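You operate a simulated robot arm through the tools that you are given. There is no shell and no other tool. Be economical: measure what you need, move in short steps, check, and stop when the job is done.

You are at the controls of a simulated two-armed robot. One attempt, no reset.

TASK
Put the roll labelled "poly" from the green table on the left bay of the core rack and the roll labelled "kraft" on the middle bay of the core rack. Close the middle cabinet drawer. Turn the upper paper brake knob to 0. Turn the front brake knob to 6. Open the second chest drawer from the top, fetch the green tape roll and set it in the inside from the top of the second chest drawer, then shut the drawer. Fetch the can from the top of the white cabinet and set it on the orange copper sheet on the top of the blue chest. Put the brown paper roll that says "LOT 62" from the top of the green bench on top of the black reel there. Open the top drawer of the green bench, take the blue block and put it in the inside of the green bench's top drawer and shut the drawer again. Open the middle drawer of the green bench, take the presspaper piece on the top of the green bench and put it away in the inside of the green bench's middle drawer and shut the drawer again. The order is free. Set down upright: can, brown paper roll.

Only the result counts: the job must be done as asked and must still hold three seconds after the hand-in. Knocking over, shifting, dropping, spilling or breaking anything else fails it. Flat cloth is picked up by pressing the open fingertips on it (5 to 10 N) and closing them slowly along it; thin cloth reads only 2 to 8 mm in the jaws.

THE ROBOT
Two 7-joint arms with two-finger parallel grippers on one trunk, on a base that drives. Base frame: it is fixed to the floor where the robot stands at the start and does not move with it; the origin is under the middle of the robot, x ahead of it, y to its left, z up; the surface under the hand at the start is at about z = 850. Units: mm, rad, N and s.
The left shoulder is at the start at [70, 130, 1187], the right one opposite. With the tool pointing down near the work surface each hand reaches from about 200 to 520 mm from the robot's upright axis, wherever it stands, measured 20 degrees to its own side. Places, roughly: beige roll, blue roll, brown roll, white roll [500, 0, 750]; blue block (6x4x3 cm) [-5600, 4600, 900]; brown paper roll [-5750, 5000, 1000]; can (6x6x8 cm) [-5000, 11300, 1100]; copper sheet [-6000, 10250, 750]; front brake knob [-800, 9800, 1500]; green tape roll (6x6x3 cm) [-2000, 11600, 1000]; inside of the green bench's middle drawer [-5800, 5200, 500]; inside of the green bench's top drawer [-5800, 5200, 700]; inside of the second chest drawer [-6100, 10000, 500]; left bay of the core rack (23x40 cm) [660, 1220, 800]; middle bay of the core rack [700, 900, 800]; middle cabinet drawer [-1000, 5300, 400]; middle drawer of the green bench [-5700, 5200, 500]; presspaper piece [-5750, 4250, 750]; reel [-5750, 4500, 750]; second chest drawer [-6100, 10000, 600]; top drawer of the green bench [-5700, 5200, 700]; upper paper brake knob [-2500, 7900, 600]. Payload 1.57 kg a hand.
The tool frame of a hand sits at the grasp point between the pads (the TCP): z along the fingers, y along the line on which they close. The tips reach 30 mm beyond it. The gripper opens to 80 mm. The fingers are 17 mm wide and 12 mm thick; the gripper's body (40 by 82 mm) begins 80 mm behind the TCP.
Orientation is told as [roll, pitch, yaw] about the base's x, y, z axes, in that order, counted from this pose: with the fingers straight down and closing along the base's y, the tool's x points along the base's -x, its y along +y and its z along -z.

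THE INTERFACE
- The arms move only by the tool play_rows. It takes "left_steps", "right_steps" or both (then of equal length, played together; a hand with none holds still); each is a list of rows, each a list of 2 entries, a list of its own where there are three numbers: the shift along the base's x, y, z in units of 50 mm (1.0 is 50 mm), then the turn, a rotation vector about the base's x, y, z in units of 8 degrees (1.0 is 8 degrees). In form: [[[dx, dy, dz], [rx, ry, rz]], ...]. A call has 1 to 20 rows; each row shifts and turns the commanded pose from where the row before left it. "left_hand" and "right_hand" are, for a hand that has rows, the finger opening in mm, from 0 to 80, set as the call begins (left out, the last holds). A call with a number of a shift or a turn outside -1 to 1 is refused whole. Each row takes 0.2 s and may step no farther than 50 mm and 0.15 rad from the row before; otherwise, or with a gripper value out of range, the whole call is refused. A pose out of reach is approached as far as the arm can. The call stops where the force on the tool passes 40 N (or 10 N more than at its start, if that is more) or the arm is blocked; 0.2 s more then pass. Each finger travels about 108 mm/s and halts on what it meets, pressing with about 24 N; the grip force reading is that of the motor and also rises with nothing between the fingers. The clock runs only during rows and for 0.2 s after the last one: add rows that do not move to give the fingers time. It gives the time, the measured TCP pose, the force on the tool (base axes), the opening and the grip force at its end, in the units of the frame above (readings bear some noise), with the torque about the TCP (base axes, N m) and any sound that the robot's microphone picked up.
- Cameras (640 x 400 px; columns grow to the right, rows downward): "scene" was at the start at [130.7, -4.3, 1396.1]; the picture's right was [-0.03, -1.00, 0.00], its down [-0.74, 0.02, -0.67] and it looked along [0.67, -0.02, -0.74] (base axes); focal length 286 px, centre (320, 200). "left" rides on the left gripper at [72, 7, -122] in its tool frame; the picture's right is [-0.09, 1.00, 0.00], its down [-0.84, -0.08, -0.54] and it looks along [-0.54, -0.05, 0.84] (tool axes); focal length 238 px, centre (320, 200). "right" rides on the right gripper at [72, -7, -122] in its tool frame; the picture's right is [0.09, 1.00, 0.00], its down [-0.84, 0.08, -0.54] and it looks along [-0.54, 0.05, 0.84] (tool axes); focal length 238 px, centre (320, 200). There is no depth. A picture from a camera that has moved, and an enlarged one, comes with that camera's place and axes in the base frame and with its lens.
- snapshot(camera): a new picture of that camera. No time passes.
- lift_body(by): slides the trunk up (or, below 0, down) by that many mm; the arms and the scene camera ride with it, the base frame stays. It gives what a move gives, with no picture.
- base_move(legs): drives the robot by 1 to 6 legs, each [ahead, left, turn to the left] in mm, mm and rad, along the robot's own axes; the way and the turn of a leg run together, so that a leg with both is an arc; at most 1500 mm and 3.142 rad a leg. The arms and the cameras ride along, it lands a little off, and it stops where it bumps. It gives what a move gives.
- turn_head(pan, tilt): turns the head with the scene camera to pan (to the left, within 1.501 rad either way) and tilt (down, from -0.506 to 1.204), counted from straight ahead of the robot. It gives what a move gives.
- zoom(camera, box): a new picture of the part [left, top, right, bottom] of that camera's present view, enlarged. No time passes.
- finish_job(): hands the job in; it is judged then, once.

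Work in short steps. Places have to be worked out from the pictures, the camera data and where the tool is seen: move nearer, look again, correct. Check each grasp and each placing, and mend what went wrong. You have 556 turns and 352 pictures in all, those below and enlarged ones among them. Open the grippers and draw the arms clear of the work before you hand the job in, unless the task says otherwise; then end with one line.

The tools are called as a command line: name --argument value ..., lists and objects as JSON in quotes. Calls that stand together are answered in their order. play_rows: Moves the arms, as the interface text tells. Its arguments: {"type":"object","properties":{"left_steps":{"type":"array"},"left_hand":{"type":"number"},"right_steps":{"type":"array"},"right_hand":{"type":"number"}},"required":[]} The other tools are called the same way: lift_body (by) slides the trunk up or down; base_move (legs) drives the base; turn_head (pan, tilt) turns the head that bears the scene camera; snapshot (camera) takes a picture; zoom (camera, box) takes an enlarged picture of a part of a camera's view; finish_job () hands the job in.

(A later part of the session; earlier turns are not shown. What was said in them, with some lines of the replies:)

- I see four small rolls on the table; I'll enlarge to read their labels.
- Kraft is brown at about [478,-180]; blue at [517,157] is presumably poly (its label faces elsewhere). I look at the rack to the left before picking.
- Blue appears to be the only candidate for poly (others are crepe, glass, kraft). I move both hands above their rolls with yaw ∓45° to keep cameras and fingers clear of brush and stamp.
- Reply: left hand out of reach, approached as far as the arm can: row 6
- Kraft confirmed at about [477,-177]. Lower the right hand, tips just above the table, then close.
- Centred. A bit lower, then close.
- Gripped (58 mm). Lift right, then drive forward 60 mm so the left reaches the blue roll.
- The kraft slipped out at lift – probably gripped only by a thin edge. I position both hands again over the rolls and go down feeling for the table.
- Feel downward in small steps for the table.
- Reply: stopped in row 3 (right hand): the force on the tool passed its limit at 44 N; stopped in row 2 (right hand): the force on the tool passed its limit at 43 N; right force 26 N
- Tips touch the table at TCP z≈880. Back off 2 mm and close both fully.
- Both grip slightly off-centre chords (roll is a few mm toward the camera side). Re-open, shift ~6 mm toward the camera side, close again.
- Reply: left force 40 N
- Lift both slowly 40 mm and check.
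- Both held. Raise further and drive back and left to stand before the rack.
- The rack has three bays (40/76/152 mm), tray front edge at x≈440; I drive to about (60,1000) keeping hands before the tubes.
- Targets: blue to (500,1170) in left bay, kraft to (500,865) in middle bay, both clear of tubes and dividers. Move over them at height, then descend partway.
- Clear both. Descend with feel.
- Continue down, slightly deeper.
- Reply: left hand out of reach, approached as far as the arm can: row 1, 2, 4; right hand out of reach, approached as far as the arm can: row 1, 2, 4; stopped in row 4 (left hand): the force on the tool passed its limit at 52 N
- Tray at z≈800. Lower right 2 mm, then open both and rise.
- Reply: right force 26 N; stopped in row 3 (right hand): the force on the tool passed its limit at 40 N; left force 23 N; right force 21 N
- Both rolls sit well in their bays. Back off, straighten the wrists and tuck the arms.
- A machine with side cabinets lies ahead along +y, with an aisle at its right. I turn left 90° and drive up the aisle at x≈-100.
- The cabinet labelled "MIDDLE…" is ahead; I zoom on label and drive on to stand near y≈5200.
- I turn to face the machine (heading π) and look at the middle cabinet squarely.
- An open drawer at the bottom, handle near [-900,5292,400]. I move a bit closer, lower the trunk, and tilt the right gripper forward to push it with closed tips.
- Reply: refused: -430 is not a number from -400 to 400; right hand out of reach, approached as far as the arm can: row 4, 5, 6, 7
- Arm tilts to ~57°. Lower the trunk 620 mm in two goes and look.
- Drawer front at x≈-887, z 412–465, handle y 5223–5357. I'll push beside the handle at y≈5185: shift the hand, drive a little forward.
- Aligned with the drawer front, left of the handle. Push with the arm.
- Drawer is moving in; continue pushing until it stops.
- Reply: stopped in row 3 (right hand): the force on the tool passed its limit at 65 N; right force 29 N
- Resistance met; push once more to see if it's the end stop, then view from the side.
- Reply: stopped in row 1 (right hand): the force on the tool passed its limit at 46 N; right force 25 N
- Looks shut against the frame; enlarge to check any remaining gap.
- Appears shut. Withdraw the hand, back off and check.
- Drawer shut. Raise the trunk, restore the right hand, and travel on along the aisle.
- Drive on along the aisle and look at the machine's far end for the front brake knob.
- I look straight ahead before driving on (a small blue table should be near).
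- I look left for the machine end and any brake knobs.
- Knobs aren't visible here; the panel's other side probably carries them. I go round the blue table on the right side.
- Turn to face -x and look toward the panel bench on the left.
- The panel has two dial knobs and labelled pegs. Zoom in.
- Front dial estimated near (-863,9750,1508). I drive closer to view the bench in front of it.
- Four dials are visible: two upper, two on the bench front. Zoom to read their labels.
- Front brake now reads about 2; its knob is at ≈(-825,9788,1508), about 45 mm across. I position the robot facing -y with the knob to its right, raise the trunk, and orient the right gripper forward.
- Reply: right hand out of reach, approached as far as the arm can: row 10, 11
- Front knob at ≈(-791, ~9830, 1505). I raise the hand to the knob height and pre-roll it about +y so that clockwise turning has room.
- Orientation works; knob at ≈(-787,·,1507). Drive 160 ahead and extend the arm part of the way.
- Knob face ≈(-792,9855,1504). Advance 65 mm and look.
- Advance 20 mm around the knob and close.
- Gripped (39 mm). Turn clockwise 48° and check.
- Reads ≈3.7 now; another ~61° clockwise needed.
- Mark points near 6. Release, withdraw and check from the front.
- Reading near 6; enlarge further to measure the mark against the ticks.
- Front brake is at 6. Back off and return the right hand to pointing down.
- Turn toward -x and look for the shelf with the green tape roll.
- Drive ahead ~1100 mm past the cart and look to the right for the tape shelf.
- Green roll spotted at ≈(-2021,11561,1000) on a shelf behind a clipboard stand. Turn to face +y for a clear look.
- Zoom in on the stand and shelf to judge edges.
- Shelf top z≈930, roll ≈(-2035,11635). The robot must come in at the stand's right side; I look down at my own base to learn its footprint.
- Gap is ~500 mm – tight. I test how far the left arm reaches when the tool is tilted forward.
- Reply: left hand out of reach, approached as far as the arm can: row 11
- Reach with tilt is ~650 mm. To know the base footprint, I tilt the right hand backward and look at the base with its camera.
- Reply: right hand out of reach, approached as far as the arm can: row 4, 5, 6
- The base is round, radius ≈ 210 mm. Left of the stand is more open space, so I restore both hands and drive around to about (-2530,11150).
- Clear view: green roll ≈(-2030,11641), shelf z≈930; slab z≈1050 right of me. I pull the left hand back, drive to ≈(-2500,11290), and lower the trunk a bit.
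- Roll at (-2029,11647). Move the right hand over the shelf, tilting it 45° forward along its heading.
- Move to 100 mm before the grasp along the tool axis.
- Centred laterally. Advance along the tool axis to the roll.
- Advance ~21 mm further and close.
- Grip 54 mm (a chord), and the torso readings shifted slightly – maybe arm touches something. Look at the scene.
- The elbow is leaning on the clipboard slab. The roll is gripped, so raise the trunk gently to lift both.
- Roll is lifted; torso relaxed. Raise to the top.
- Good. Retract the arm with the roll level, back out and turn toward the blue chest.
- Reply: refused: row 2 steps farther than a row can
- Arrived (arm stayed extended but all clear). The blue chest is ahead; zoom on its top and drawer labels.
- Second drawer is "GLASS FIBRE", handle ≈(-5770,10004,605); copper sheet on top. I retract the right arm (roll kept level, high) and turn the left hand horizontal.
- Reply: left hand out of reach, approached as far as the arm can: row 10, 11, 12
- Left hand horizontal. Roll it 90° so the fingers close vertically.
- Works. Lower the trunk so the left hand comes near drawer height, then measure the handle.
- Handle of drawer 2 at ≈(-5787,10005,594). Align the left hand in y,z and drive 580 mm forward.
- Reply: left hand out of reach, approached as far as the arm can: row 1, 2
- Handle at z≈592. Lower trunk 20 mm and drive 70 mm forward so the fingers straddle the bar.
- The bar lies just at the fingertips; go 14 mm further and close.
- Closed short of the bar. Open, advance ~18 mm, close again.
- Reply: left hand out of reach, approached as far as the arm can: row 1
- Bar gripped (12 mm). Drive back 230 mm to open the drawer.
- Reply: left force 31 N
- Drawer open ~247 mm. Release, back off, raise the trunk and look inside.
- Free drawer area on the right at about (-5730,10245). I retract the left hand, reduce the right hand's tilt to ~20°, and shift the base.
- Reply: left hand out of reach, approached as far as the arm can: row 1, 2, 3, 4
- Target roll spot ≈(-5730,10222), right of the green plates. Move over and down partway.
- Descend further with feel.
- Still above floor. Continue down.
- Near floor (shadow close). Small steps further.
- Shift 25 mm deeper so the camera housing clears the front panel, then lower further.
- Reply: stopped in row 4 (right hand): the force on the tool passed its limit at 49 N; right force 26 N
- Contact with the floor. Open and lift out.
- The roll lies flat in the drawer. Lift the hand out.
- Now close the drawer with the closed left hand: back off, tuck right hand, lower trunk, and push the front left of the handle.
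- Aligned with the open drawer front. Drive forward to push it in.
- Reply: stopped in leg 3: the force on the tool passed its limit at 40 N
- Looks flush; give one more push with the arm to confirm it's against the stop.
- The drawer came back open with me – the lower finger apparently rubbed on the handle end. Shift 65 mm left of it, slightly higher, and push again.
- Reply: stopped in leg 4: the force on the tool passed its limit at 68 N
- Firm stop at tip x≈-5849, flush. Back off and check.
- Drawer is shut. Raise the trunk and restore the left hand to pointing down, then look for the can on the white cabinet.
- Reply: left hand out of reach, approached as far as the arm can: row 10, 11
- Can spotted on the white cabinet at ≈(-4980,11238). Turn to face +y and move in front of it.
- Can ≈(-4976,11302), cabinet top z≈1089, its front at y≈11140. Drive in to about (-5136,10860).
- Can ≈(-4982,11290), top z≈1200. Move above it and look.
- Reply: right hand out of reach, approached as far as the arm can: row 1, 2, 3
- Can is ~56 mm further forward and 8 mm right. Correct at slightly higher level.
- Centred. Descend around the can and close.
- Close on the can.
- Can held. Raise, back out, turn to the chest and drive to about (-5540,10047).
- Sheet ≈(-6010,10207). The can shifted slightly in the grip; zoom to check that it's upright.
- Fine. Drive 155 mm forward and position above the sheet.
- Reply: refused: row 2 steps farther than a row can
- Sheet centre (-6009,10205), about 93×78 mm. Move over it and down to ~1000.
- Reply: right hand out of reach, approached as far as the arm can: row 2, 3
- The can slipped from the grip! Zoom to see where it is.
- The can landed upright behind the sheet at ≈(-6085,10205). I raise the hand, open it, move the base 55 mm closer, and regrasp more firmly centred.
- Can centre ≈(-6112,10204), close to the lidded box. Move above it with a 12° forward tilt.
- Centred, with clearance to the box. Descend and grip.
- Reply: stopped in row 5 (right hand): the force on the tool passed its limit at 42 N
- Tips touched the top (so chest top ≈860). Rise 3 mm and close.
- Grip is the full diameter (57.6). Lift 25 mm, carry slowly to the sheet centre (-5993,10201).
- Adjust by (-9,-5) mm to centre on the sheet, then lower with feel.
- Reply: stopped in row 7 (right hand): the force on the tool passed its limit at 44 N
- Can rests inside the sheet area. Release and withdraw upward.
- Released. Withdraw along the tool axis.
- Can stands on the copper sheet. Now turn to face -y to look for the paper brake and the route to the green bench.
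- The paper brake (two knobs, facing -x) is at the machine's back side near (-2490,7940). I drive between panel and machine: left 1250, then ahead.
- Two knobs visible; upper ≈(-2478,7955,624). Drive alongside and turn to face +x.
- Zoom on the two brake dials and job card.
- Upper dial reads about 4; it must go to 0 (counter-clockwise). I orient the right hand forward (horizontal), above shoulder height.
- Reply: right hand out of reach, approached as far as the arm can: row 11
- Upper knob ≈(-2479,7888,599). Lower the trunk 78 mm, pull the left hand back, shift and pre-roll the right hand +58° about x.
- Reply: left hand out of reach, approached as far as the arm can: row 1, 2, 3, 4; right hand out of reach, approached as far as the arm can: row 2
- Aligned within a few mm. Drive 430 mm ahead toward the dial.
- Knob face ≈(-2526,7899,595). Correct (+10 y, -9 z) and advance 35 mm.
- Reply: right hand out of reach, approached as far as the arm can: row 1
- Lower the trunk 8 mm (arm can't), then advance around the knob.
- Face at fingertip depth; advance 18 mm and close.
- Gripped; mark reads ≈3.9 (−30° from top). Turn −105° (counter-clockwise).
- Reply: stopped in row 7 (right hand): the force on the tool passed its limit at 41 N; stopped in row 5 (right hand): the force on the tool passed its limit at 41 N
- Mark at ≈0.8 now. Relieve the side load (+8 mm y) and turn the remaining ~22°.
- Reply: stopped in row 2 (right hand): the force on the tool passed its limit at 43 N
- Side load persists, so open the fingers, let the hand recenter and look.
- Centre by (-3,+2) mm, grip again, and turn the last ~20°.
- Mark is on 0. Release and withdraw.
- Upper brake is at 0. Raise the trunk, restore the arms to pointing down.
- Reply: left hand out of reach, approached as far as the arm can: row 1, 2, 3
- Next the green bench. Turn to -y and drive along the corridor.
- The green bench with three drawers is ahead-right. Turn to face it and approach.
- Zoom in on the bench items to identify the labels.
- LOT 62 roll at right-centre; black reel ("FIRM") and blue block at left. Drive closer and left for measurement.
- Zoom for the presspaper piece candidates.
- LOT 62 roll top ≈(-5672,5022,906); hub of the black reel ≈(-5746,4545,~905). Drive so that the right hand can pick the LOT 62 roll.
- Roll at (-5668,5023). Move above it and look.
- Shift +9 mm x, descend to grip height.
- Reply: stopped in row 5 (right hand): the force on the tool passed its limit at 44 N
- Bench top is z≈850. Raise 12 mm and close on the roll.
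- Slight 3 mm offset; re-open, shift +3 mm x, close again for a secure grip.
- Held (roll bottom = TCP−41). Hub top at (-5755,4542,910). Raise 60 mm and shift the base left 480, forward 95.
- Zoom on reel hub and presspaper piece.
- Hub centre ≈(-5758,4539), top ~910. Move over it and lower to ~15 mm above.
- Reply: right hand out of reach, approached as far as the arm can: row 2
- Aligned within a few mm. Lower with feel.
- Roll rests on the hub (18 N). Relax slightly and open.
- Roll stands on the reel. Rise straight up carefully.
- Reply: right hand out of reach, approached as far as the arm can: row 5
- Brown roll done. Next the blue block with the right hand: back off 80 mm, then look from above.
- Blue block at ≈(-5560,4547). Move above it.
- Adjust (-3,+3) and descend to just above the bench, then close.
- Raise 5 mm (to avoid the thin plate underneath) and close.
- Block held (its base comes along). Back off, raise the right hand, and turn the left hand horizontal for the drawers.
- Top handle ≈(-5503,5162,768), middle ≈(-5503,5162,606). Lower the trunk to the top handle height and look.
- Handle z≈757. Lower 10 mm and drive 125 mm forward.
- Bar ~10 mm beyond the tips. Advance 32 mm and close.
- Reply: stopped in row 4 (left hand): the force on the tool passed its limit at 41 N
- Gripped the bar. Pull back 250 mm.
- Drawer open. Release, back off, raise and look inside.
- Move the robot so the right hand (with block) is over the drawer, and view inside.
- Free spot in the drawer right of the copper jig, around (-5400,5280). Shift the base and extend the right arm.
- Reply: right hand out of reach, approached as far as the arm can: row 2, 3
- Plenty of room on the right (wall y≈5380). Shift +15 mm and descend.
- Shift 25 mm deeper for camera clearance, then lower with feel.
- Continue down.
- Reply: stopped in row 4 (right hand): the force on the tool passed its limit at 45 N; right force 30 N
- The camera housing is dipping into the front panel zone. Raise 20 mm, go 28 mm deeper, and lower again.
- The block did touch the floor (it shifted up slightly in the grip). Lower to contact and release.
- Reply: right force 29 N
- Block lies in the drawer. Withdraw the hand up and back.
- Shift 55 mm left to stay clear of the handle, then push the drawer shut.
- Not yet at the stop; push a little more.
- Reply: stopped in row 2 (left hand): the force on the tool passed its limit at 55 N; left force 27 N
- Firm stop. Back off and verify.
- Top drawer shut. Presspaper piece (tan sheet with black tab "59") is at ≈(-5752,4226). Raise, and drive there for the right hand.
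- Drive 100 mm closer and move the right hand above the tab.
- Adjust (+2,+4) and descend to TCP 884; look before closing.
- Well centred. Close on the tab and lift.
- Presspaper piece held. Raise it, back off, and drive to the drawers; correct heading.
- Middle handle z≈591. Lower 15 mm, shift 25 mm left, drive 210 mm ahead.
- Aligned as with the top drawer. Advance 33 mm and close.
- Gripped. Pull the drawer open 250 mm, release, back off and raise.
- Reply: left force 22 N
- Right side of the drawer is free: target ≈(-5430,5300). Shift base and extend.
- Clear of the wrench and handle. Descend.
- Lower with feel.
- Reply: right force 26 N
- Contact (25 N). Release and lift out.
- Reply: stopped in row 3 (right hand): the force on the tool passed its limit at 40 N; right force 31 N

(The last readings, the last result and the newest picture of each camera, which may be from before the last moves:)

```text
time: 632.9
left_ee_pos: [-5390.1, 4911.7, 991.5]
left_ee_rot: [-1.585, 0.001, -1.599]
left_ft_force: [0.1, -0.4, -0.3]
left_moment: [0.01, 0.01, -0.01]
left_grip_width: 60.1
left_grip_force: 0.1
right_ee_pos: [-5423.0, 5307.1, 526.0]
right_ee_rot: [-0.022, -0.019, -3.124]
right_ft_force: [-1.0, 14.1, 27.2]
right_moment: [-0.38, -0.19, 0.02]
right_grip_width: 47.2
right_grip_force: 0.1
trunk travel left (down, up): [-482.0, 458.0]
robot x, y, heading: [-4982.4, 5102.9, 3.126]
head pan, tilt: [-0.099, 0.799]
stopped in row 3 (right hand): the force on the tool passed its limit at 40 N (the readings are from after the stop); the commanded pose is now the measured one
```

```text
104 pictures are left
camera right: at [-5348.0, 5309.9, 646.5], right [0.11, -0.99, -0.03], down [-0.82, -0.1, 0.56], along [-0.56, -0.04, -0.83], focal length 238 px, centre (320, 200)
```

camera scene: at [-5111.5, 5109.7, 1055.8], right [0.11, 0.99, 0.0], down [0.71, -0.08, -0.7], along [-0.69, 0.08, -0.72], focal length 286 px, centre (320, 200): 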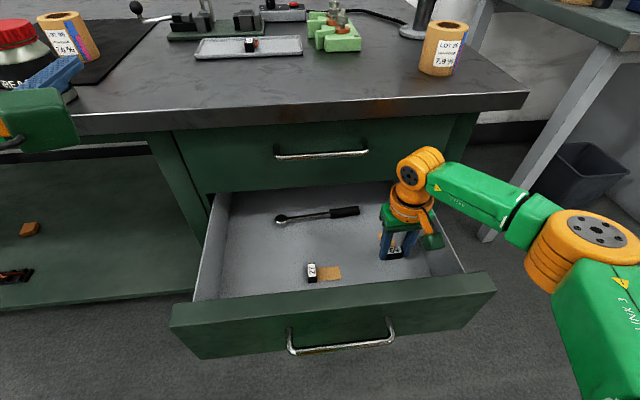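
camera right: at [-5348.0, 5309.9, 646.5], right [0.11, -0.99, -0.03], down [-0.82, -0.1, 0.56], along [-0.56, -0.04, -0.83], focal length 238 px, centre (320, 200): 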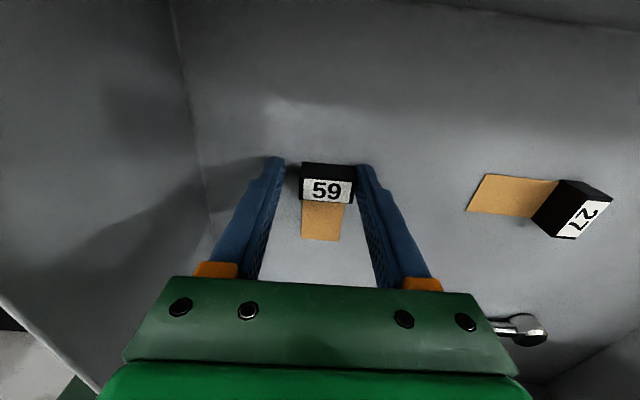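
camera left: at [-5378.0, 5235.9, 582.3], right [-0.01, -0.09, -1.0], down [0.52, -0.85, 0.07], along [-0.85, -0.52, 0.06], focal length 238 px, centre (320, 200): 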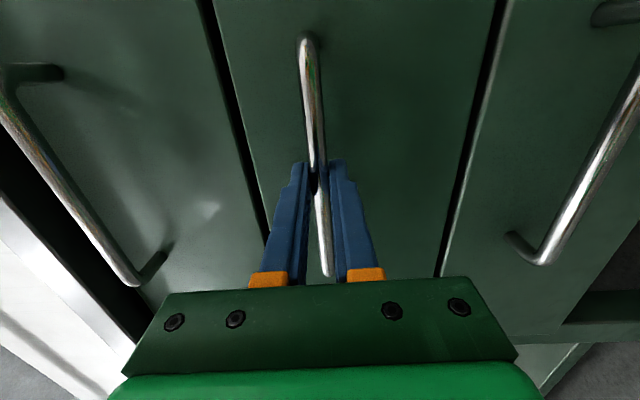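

Fingers opened against floor friction; now rise.

play_rows --right_steps '[[[0, 0, 0.2], [0, 0, 0]], [[0, 0, 0.3], [0, 0, 0]], [[0, 0, 0.5], [0, 0, 0]]]'

snapshot --camera "right"

```text
time: 633.7
left_ee_pos: [-5392.8, 4909.5, 988.8]
left_ee_rot: [-1.579, 0.003, -1.598]
left_ft_force: [-0.3, 0.2, -0.5]
left_moment: [0.01, 0.0, 0.01]
left_grip_width: 59.8
left_grip_force: 0.0
right_ee_pos: [-5424.2, 5301.1, 572.4]
right_ee_rot: [-0.023, -0.011, -3.119]
right_ft_force: [-0.4, 0.4, 0.0]
right_moment: [-0.01, 0.02, 0.01]
right_grip_width: 59.9
right_grip_force: 0.2
trunk travel left (down, up): [-482.0, 458.0]
robot x, y, heading: [-4982.1, 5100.8, 3.128]
head pan, tilt: [-0.099, 0.799]
```

```text
103 pictures are left
camera right: at [-5350.0, 5306.0, 694.0], right [0.11, -0.99, -0.02], down [-0.83, -0.11, 0.55], along [-0.55, -0.04, -0.84], focal length 238 px, centre (320, 200)
```

right: 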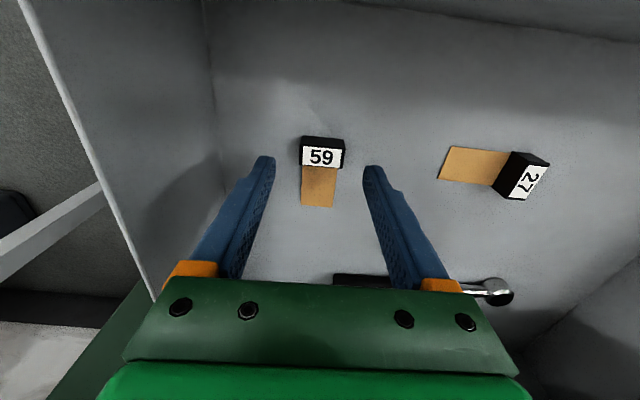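

Piece lies in the middle drawer. Withdraw up, back off, then push the drawer shut with the left hand.

play_rows --right_steps '[[[0.2, 0, 0.8], [0, 0, 0]], [[0.2, 0, 0.8], [0, 0, 0]], [[0.2, 0, 0.9], [0, 0, 0]], [[0.2, 0, 0.9], [0, 0, 0]], [[0.3, 0, 0.9], [0, 0, 0]], [[0.3, 0, 0.9], [0, 0, 0]], [[0.3, 0, 0.9], [0, 0, 0]], [[0.3, 0, 0.9], [0, 0, 0]], [[0.2, 0, 0.7], [0, 0, 0]]]' --left_hand 0 --left_steps '[[[0, 0, 0], [0, 0, 0]], [[0, 0, 0], [0, 0, 0]], [[0, 0, 0], [0, 0, 0]], [[0, 0, 0], [0, 0, 0]], [[0, 0, 0], [0, 0, 0]], [[0, 0, 0], [0, 0, 0]], [[0, 0, 0], [0, 0, 0]], [[0, 0, 0], [0, 0, 0]], [[0, 0, 0], [0, 0, 0]]]'

base_move --legs '[[-300, -110, 0.014]]'

lift_body --by -390

snapshot --camera "left"

```text
time: 635.7
left_ee_pos: [-5393.1, 4910.4, 990.7]
left_ee_rot: [-1.581, 0.002, -1.6]
left_ft_force: [0.1, 0.7, -0.8]
left_moment: [-0.01, 0.02, 0.01]
left_grip_width: 0.1
left_grip_force: 21.2
right_ee_pos: [-5307.6, 5302.4, 935.5]
right_ee_rot: [-0.021, -0.015, -3.119]
right_ft_force: [-0.5, 0.4, 0.5]
right_moment: [-0.04, 0.01, 0.0]
right_grip_width: 60.0
right_grip_force: 0.1
right hand out of reach, approached as far as the arm can: row 9
trunk travel left (down, up): [-482.0, 458.0]
robot x, y, heading: [-4986.8, 5101.1, 3.129]
head pan, tilt: [-0.099, 0.799]
```

```text
time: 637.9
left_ee_pos: [-5082.3, 5013.8, 989.2]
left_ee_rot: [-1.58, 0.004, -1.586]
left_ft_force: [-0.4, -0.3, -0.1]
left_moment: [-0.01, 0.02, 0.01]
left_grip_width: 0.1
left_grip_force: 21.3
right_ee_pos: [-5000.3, 5407.4, 935.1]
right_ee_rot: [-0.021, -0.012, -3.108]
right_ft_force: [-0.7, -0.7, 0.1]
right_moment: [-0.01, 0.01, 0.01]
right_grip_width: 60.1
right_grip_force: 0.1
trunk travel left (down, up): [-482.0, 458.0]
robot x, y, heading: [-4673.5, 5210.4, 3.134]
head pan, tilt: [-0.099, 0.799]
```

```text
time: 641.6
left_ee_pos: [-5082.1, 5015.0, 599.0]
left_ee_rot: [-1.58, 0.003, -1.586]
left_ft_force: [-1.1, -0.6, 0.4]
left_moment: [0.0, 0.02, 0.0]
left_grip_width: 0.1
left_grip_force: 21.2
right_ee_pos: [-5001.1, 5407.1, 544.3]
right_ee_rot: [-0.019, -0.012, -3.106]
right_ft_force: [-0.2, -0.6, -0.2]
right_moment: [0.02, 0.0, 0.03]
right_grip_width: 60.0
right_grip_force: 0.1
trunk travel left (down, up): [-92.0, 848.0]
robot x, y, heading: [-4674.2, 5214.5, 3.139]
head pan, tilt: [-0.099, 0.799]
```

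```text
102 pictures are left
camera left: at [-4959.5, 5084.2, 592.0], right [-0.01, -0.09, -1.0], down [0.53, -0.85, 0.07], along [-0.85, -0.53, 0.06], focal length 238 px, centre (320, 200)
```

left: 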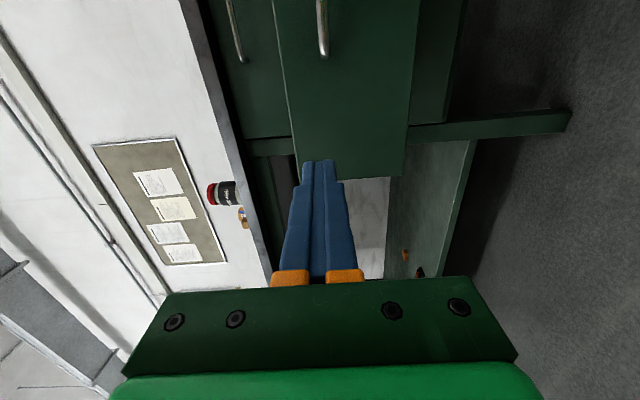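

Push the middle drawer shut.

base_move --legs '[[165, 0, 0], [130, 0, 0], [90, 0, 0], [48, 0, 0]]'

play_rows --left_steps '[[[-0.2, 0, 0], [0, 0, 0]], [[-0.2, 0, 0], [0, 0, 0]], [[-0.2, 0, 0], [0, 0, 0]]]'

snapshot --camera "left"

```text
time: 645.3
left_ee_pos: [-5518.3, 5014.9, 598.6]
left_ee_rot: [-1.578, 0.001, -1.584]
left_ft_force: [1.6, -0.4, -0.1]
left_moment: [0.0, -0.04, 0.04]
left_grip_width: 0.2
left_grip_force: 21.3
right_ee_pos: [-5438.0, 5406.3, 544.9]
right_ee_rot: [-0.021, -0.013, -3.104]
right_ft_force: [1.5, -0.3, 0.5]
right_moment: [0.03, -0.01, -0.04]
right_grip_width: 60.0
right_grip_force: 0.1
trunk travel left (down, up): [-92.0, 848.0]
robot x, y, heading: [-5107.4, 5213.0, -3.141]
head pan, tilt: [-0.099, 0.799]
stopped in leg 4: the force on the tool passed its limit at 69 N (the readings are from after the stop); the commanded pose is now the measured one
```

```text
time: 645.7
left_ee_pos: [-5517.2, 5014.7, 598.2]
left_ee_rot: [-1.575, -0.001, -1.587]
left_ft_force: [20.1, -0.5, -2.2]
left_moment: [0.26, -0.13, 0.18]
left_grip_width: 0.1
left_grip_force: 21.4
right_ee_pos: [-5435.9, 5405.2, 546.5]
right_ee_rot: [-0.02, -0.016, -3.101]
right_ft_force: [-0.3, -0.2, -0.3]
right_moment: [-0.04, 0.0, 0.0]
right_grip_width: 60.1
right_grip_force: 0.1
trunk travel left (down, up): [-92.0, 848.0]
robot x, y, heading: [-5107.0, 5210.6, -3.137]
head pan, tilt: [-0.099, 0.799]
stopped in row 1 (left hand): the force on the tool passed its limit at 56 N (the readings are from after the stop); the commanded pose is now the measured one
```

```text
101 pictures are left
camera left: at [-5395.1, 5084.8, 591.4], right [-0.01, -0.09, -1.0], down [0.53, -0.84, 0.07], along [-0.85, -0.53, 0.05], focal length 238 px, centre (320, 200)
```

left: 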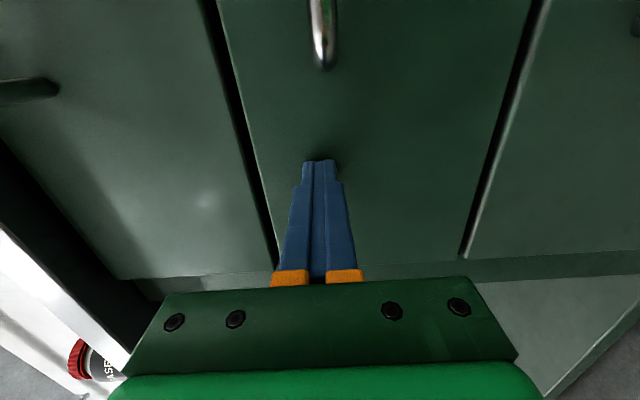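

Firm stop at the same x as the top drawer. Back off, raise and check everything.

base_move --legs '[[-60, 0, 0], [-340, 0, 0]]'

lift_body --by 350

turn_head --pan 0.3 --tilt 0.35

snapshot --camera "scene"

```text
time: 648.4
left_ee_pos: [-5122.2, 5016.1, 597.2]
left_ee_rot: [-1.571, 0.0, -1.588]
left_ft_force: [-0.7, -0.4, 0.6]
left_moment: [0.01, 0.01, -0.01]
left_grip_width: 0.1
left_grip_force: 21.6
right_ee_pos: [-5040.7, 5406.8, 544.9]
right_ee_rot: [-0.021, -0.013, -3.102]
right_ft_force: [0.1, -0.4, 0.5]
right_moment: [-0.01, 0.01, -0.01]
right_grip_width: 60.1
right_grip_force: 0.1
trunk travel left (down, up): [-92.0, 848.0]
robot x, y, heading: [-4710.8, 5209.9, -3.138]
head pan, tilt: [-0.099, 0.799]
```

```text
time: 651.9
left_ee_pos: [-5123.6, 5015.7, 947.9]
left_ee_rot: [-1.571, 0.0, -1.588]
left_ft_force: [0.4, -0.4, -1.6]
left_moment: [-0.01, 0.0, 0.0]
left_grip_width: 0.0
left_grip_force: 20.5
right_ee_pos: [-5041.5, 5407.8, 894.3]
right_ee_rot: [-0.022, -0.012, -3.103]
right_ft_force: [-1.4, 0.9, -0.6]
right_moment: [-0.02, -0.02, -0.01]
right_grip_width: 60.4
right_grip_force: 0.1
trunk travel left (down, up): [-442.0, 498.0]
robot x, y, heading: [-4712.3, 5212.4, -3.136]
head pan, tilt: [-0.099, 0.799]
```

```text
time: 652.8
left_ee_pos: [-5122.7, 5016.5, 946.0]
left_ee_rot: [-1.571, 0.001, -1.589]
left_ft_force: [-0.2, -0.3, 0.2]
left_moment: [-0.02, 0.04, -0.01]
left_grip_width: 0.1
left_grip_force: 21.0
right_ee_pos: [-5040.5, 5407.1, 893.7]
right_ee_rot: [-0.021, -0.013, -3.102]
right_ft_force: [-0.9, -0.1, 0.3]
right_moment: [0.01, -0.03, 0.0]
right_grip_width: 60.0
right_grip_force: 0.1
trunk travel left (down, up): [-442.0, 498.0]
robot x, y, heading: [-4713.6, 5215.3, -3.137]
head pan, tilt: [0.3, 0.351]
```

```text
100 pictures are left
camera scene: at [-4849.0, 5183.0, 1055.3], right [-0.3, 0.96, 0.0], down [0.33, 0.1, -0.94], along [-0.9, -0.28, -0.34], focal length 286 px, centre (320, 200)
```

scene: 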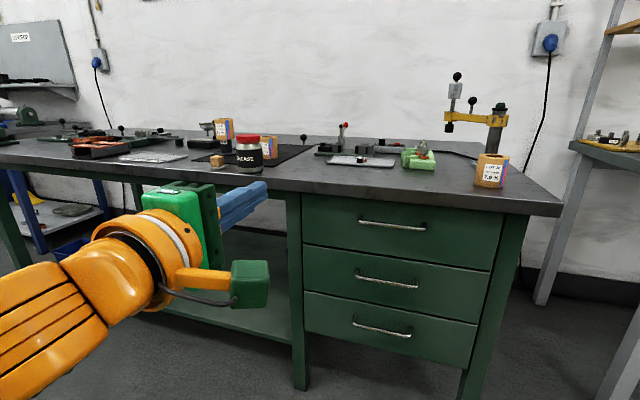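

Both drawers shut and the brown roll stands on the reel. Open both grippers, clear of the work, and hand in.

play_rows --left_hand 80 --right_hand 80 --left_steps '[[[0, 0, 0], [0, 0, 0]], [[0, 0, 0], [0, 0, 0]], [[0, 0, 0], [0, 0, 0]]]' --right_steps '[[[0, 0, 0], [0, 0, 0]], [[0, 0, 0], [0, 0, 0]], [[0, 0, 0], [0, 0, 0]]]'

finish_job

```text
time: 653.6
left_ee_pos: [-5122.0, 5016.5, 946.2]
left_ee_rot: [-1.571, 0.0, -1.586]
left_ft_force: [0.8, 0.0, -0.3]
left_moment: [0.02, 0.02, -0.02]
left_grip_width: 80.0
left_grip_force: 0.0
right_ee_pos: [-5039.7, 5407.0, 894.2]
right_ee_rot: [-0.021, -0.013, -3.101]
right_ft_force: [-0.4, 0.9, -0.1]
right_moment: [0.0, 0.0, 0.01]
right_grip_width: 80.1
right_grip_force: 0.2
trunk travel left (down, up): [-442.0, 498.0]
robot x, y, heading: [-4712.7, 5213.1, -3.141]
head pan, tilt: [0.3, 0.351]
```

```text
The job is handed in.
```

I completed every step and handed the job in, but four things could count against it: I never saw a label on the blue roll and took it as "poly" because the other three read crepe, glass and kraft; the can dropped from the gripper onto the blue chest, landed upright and was then set on the copper sheet; the right elbow leaned on the clipboard stand while I fetched the tape; and the second chest drawer slid open once with the tape inside before I shut it again.
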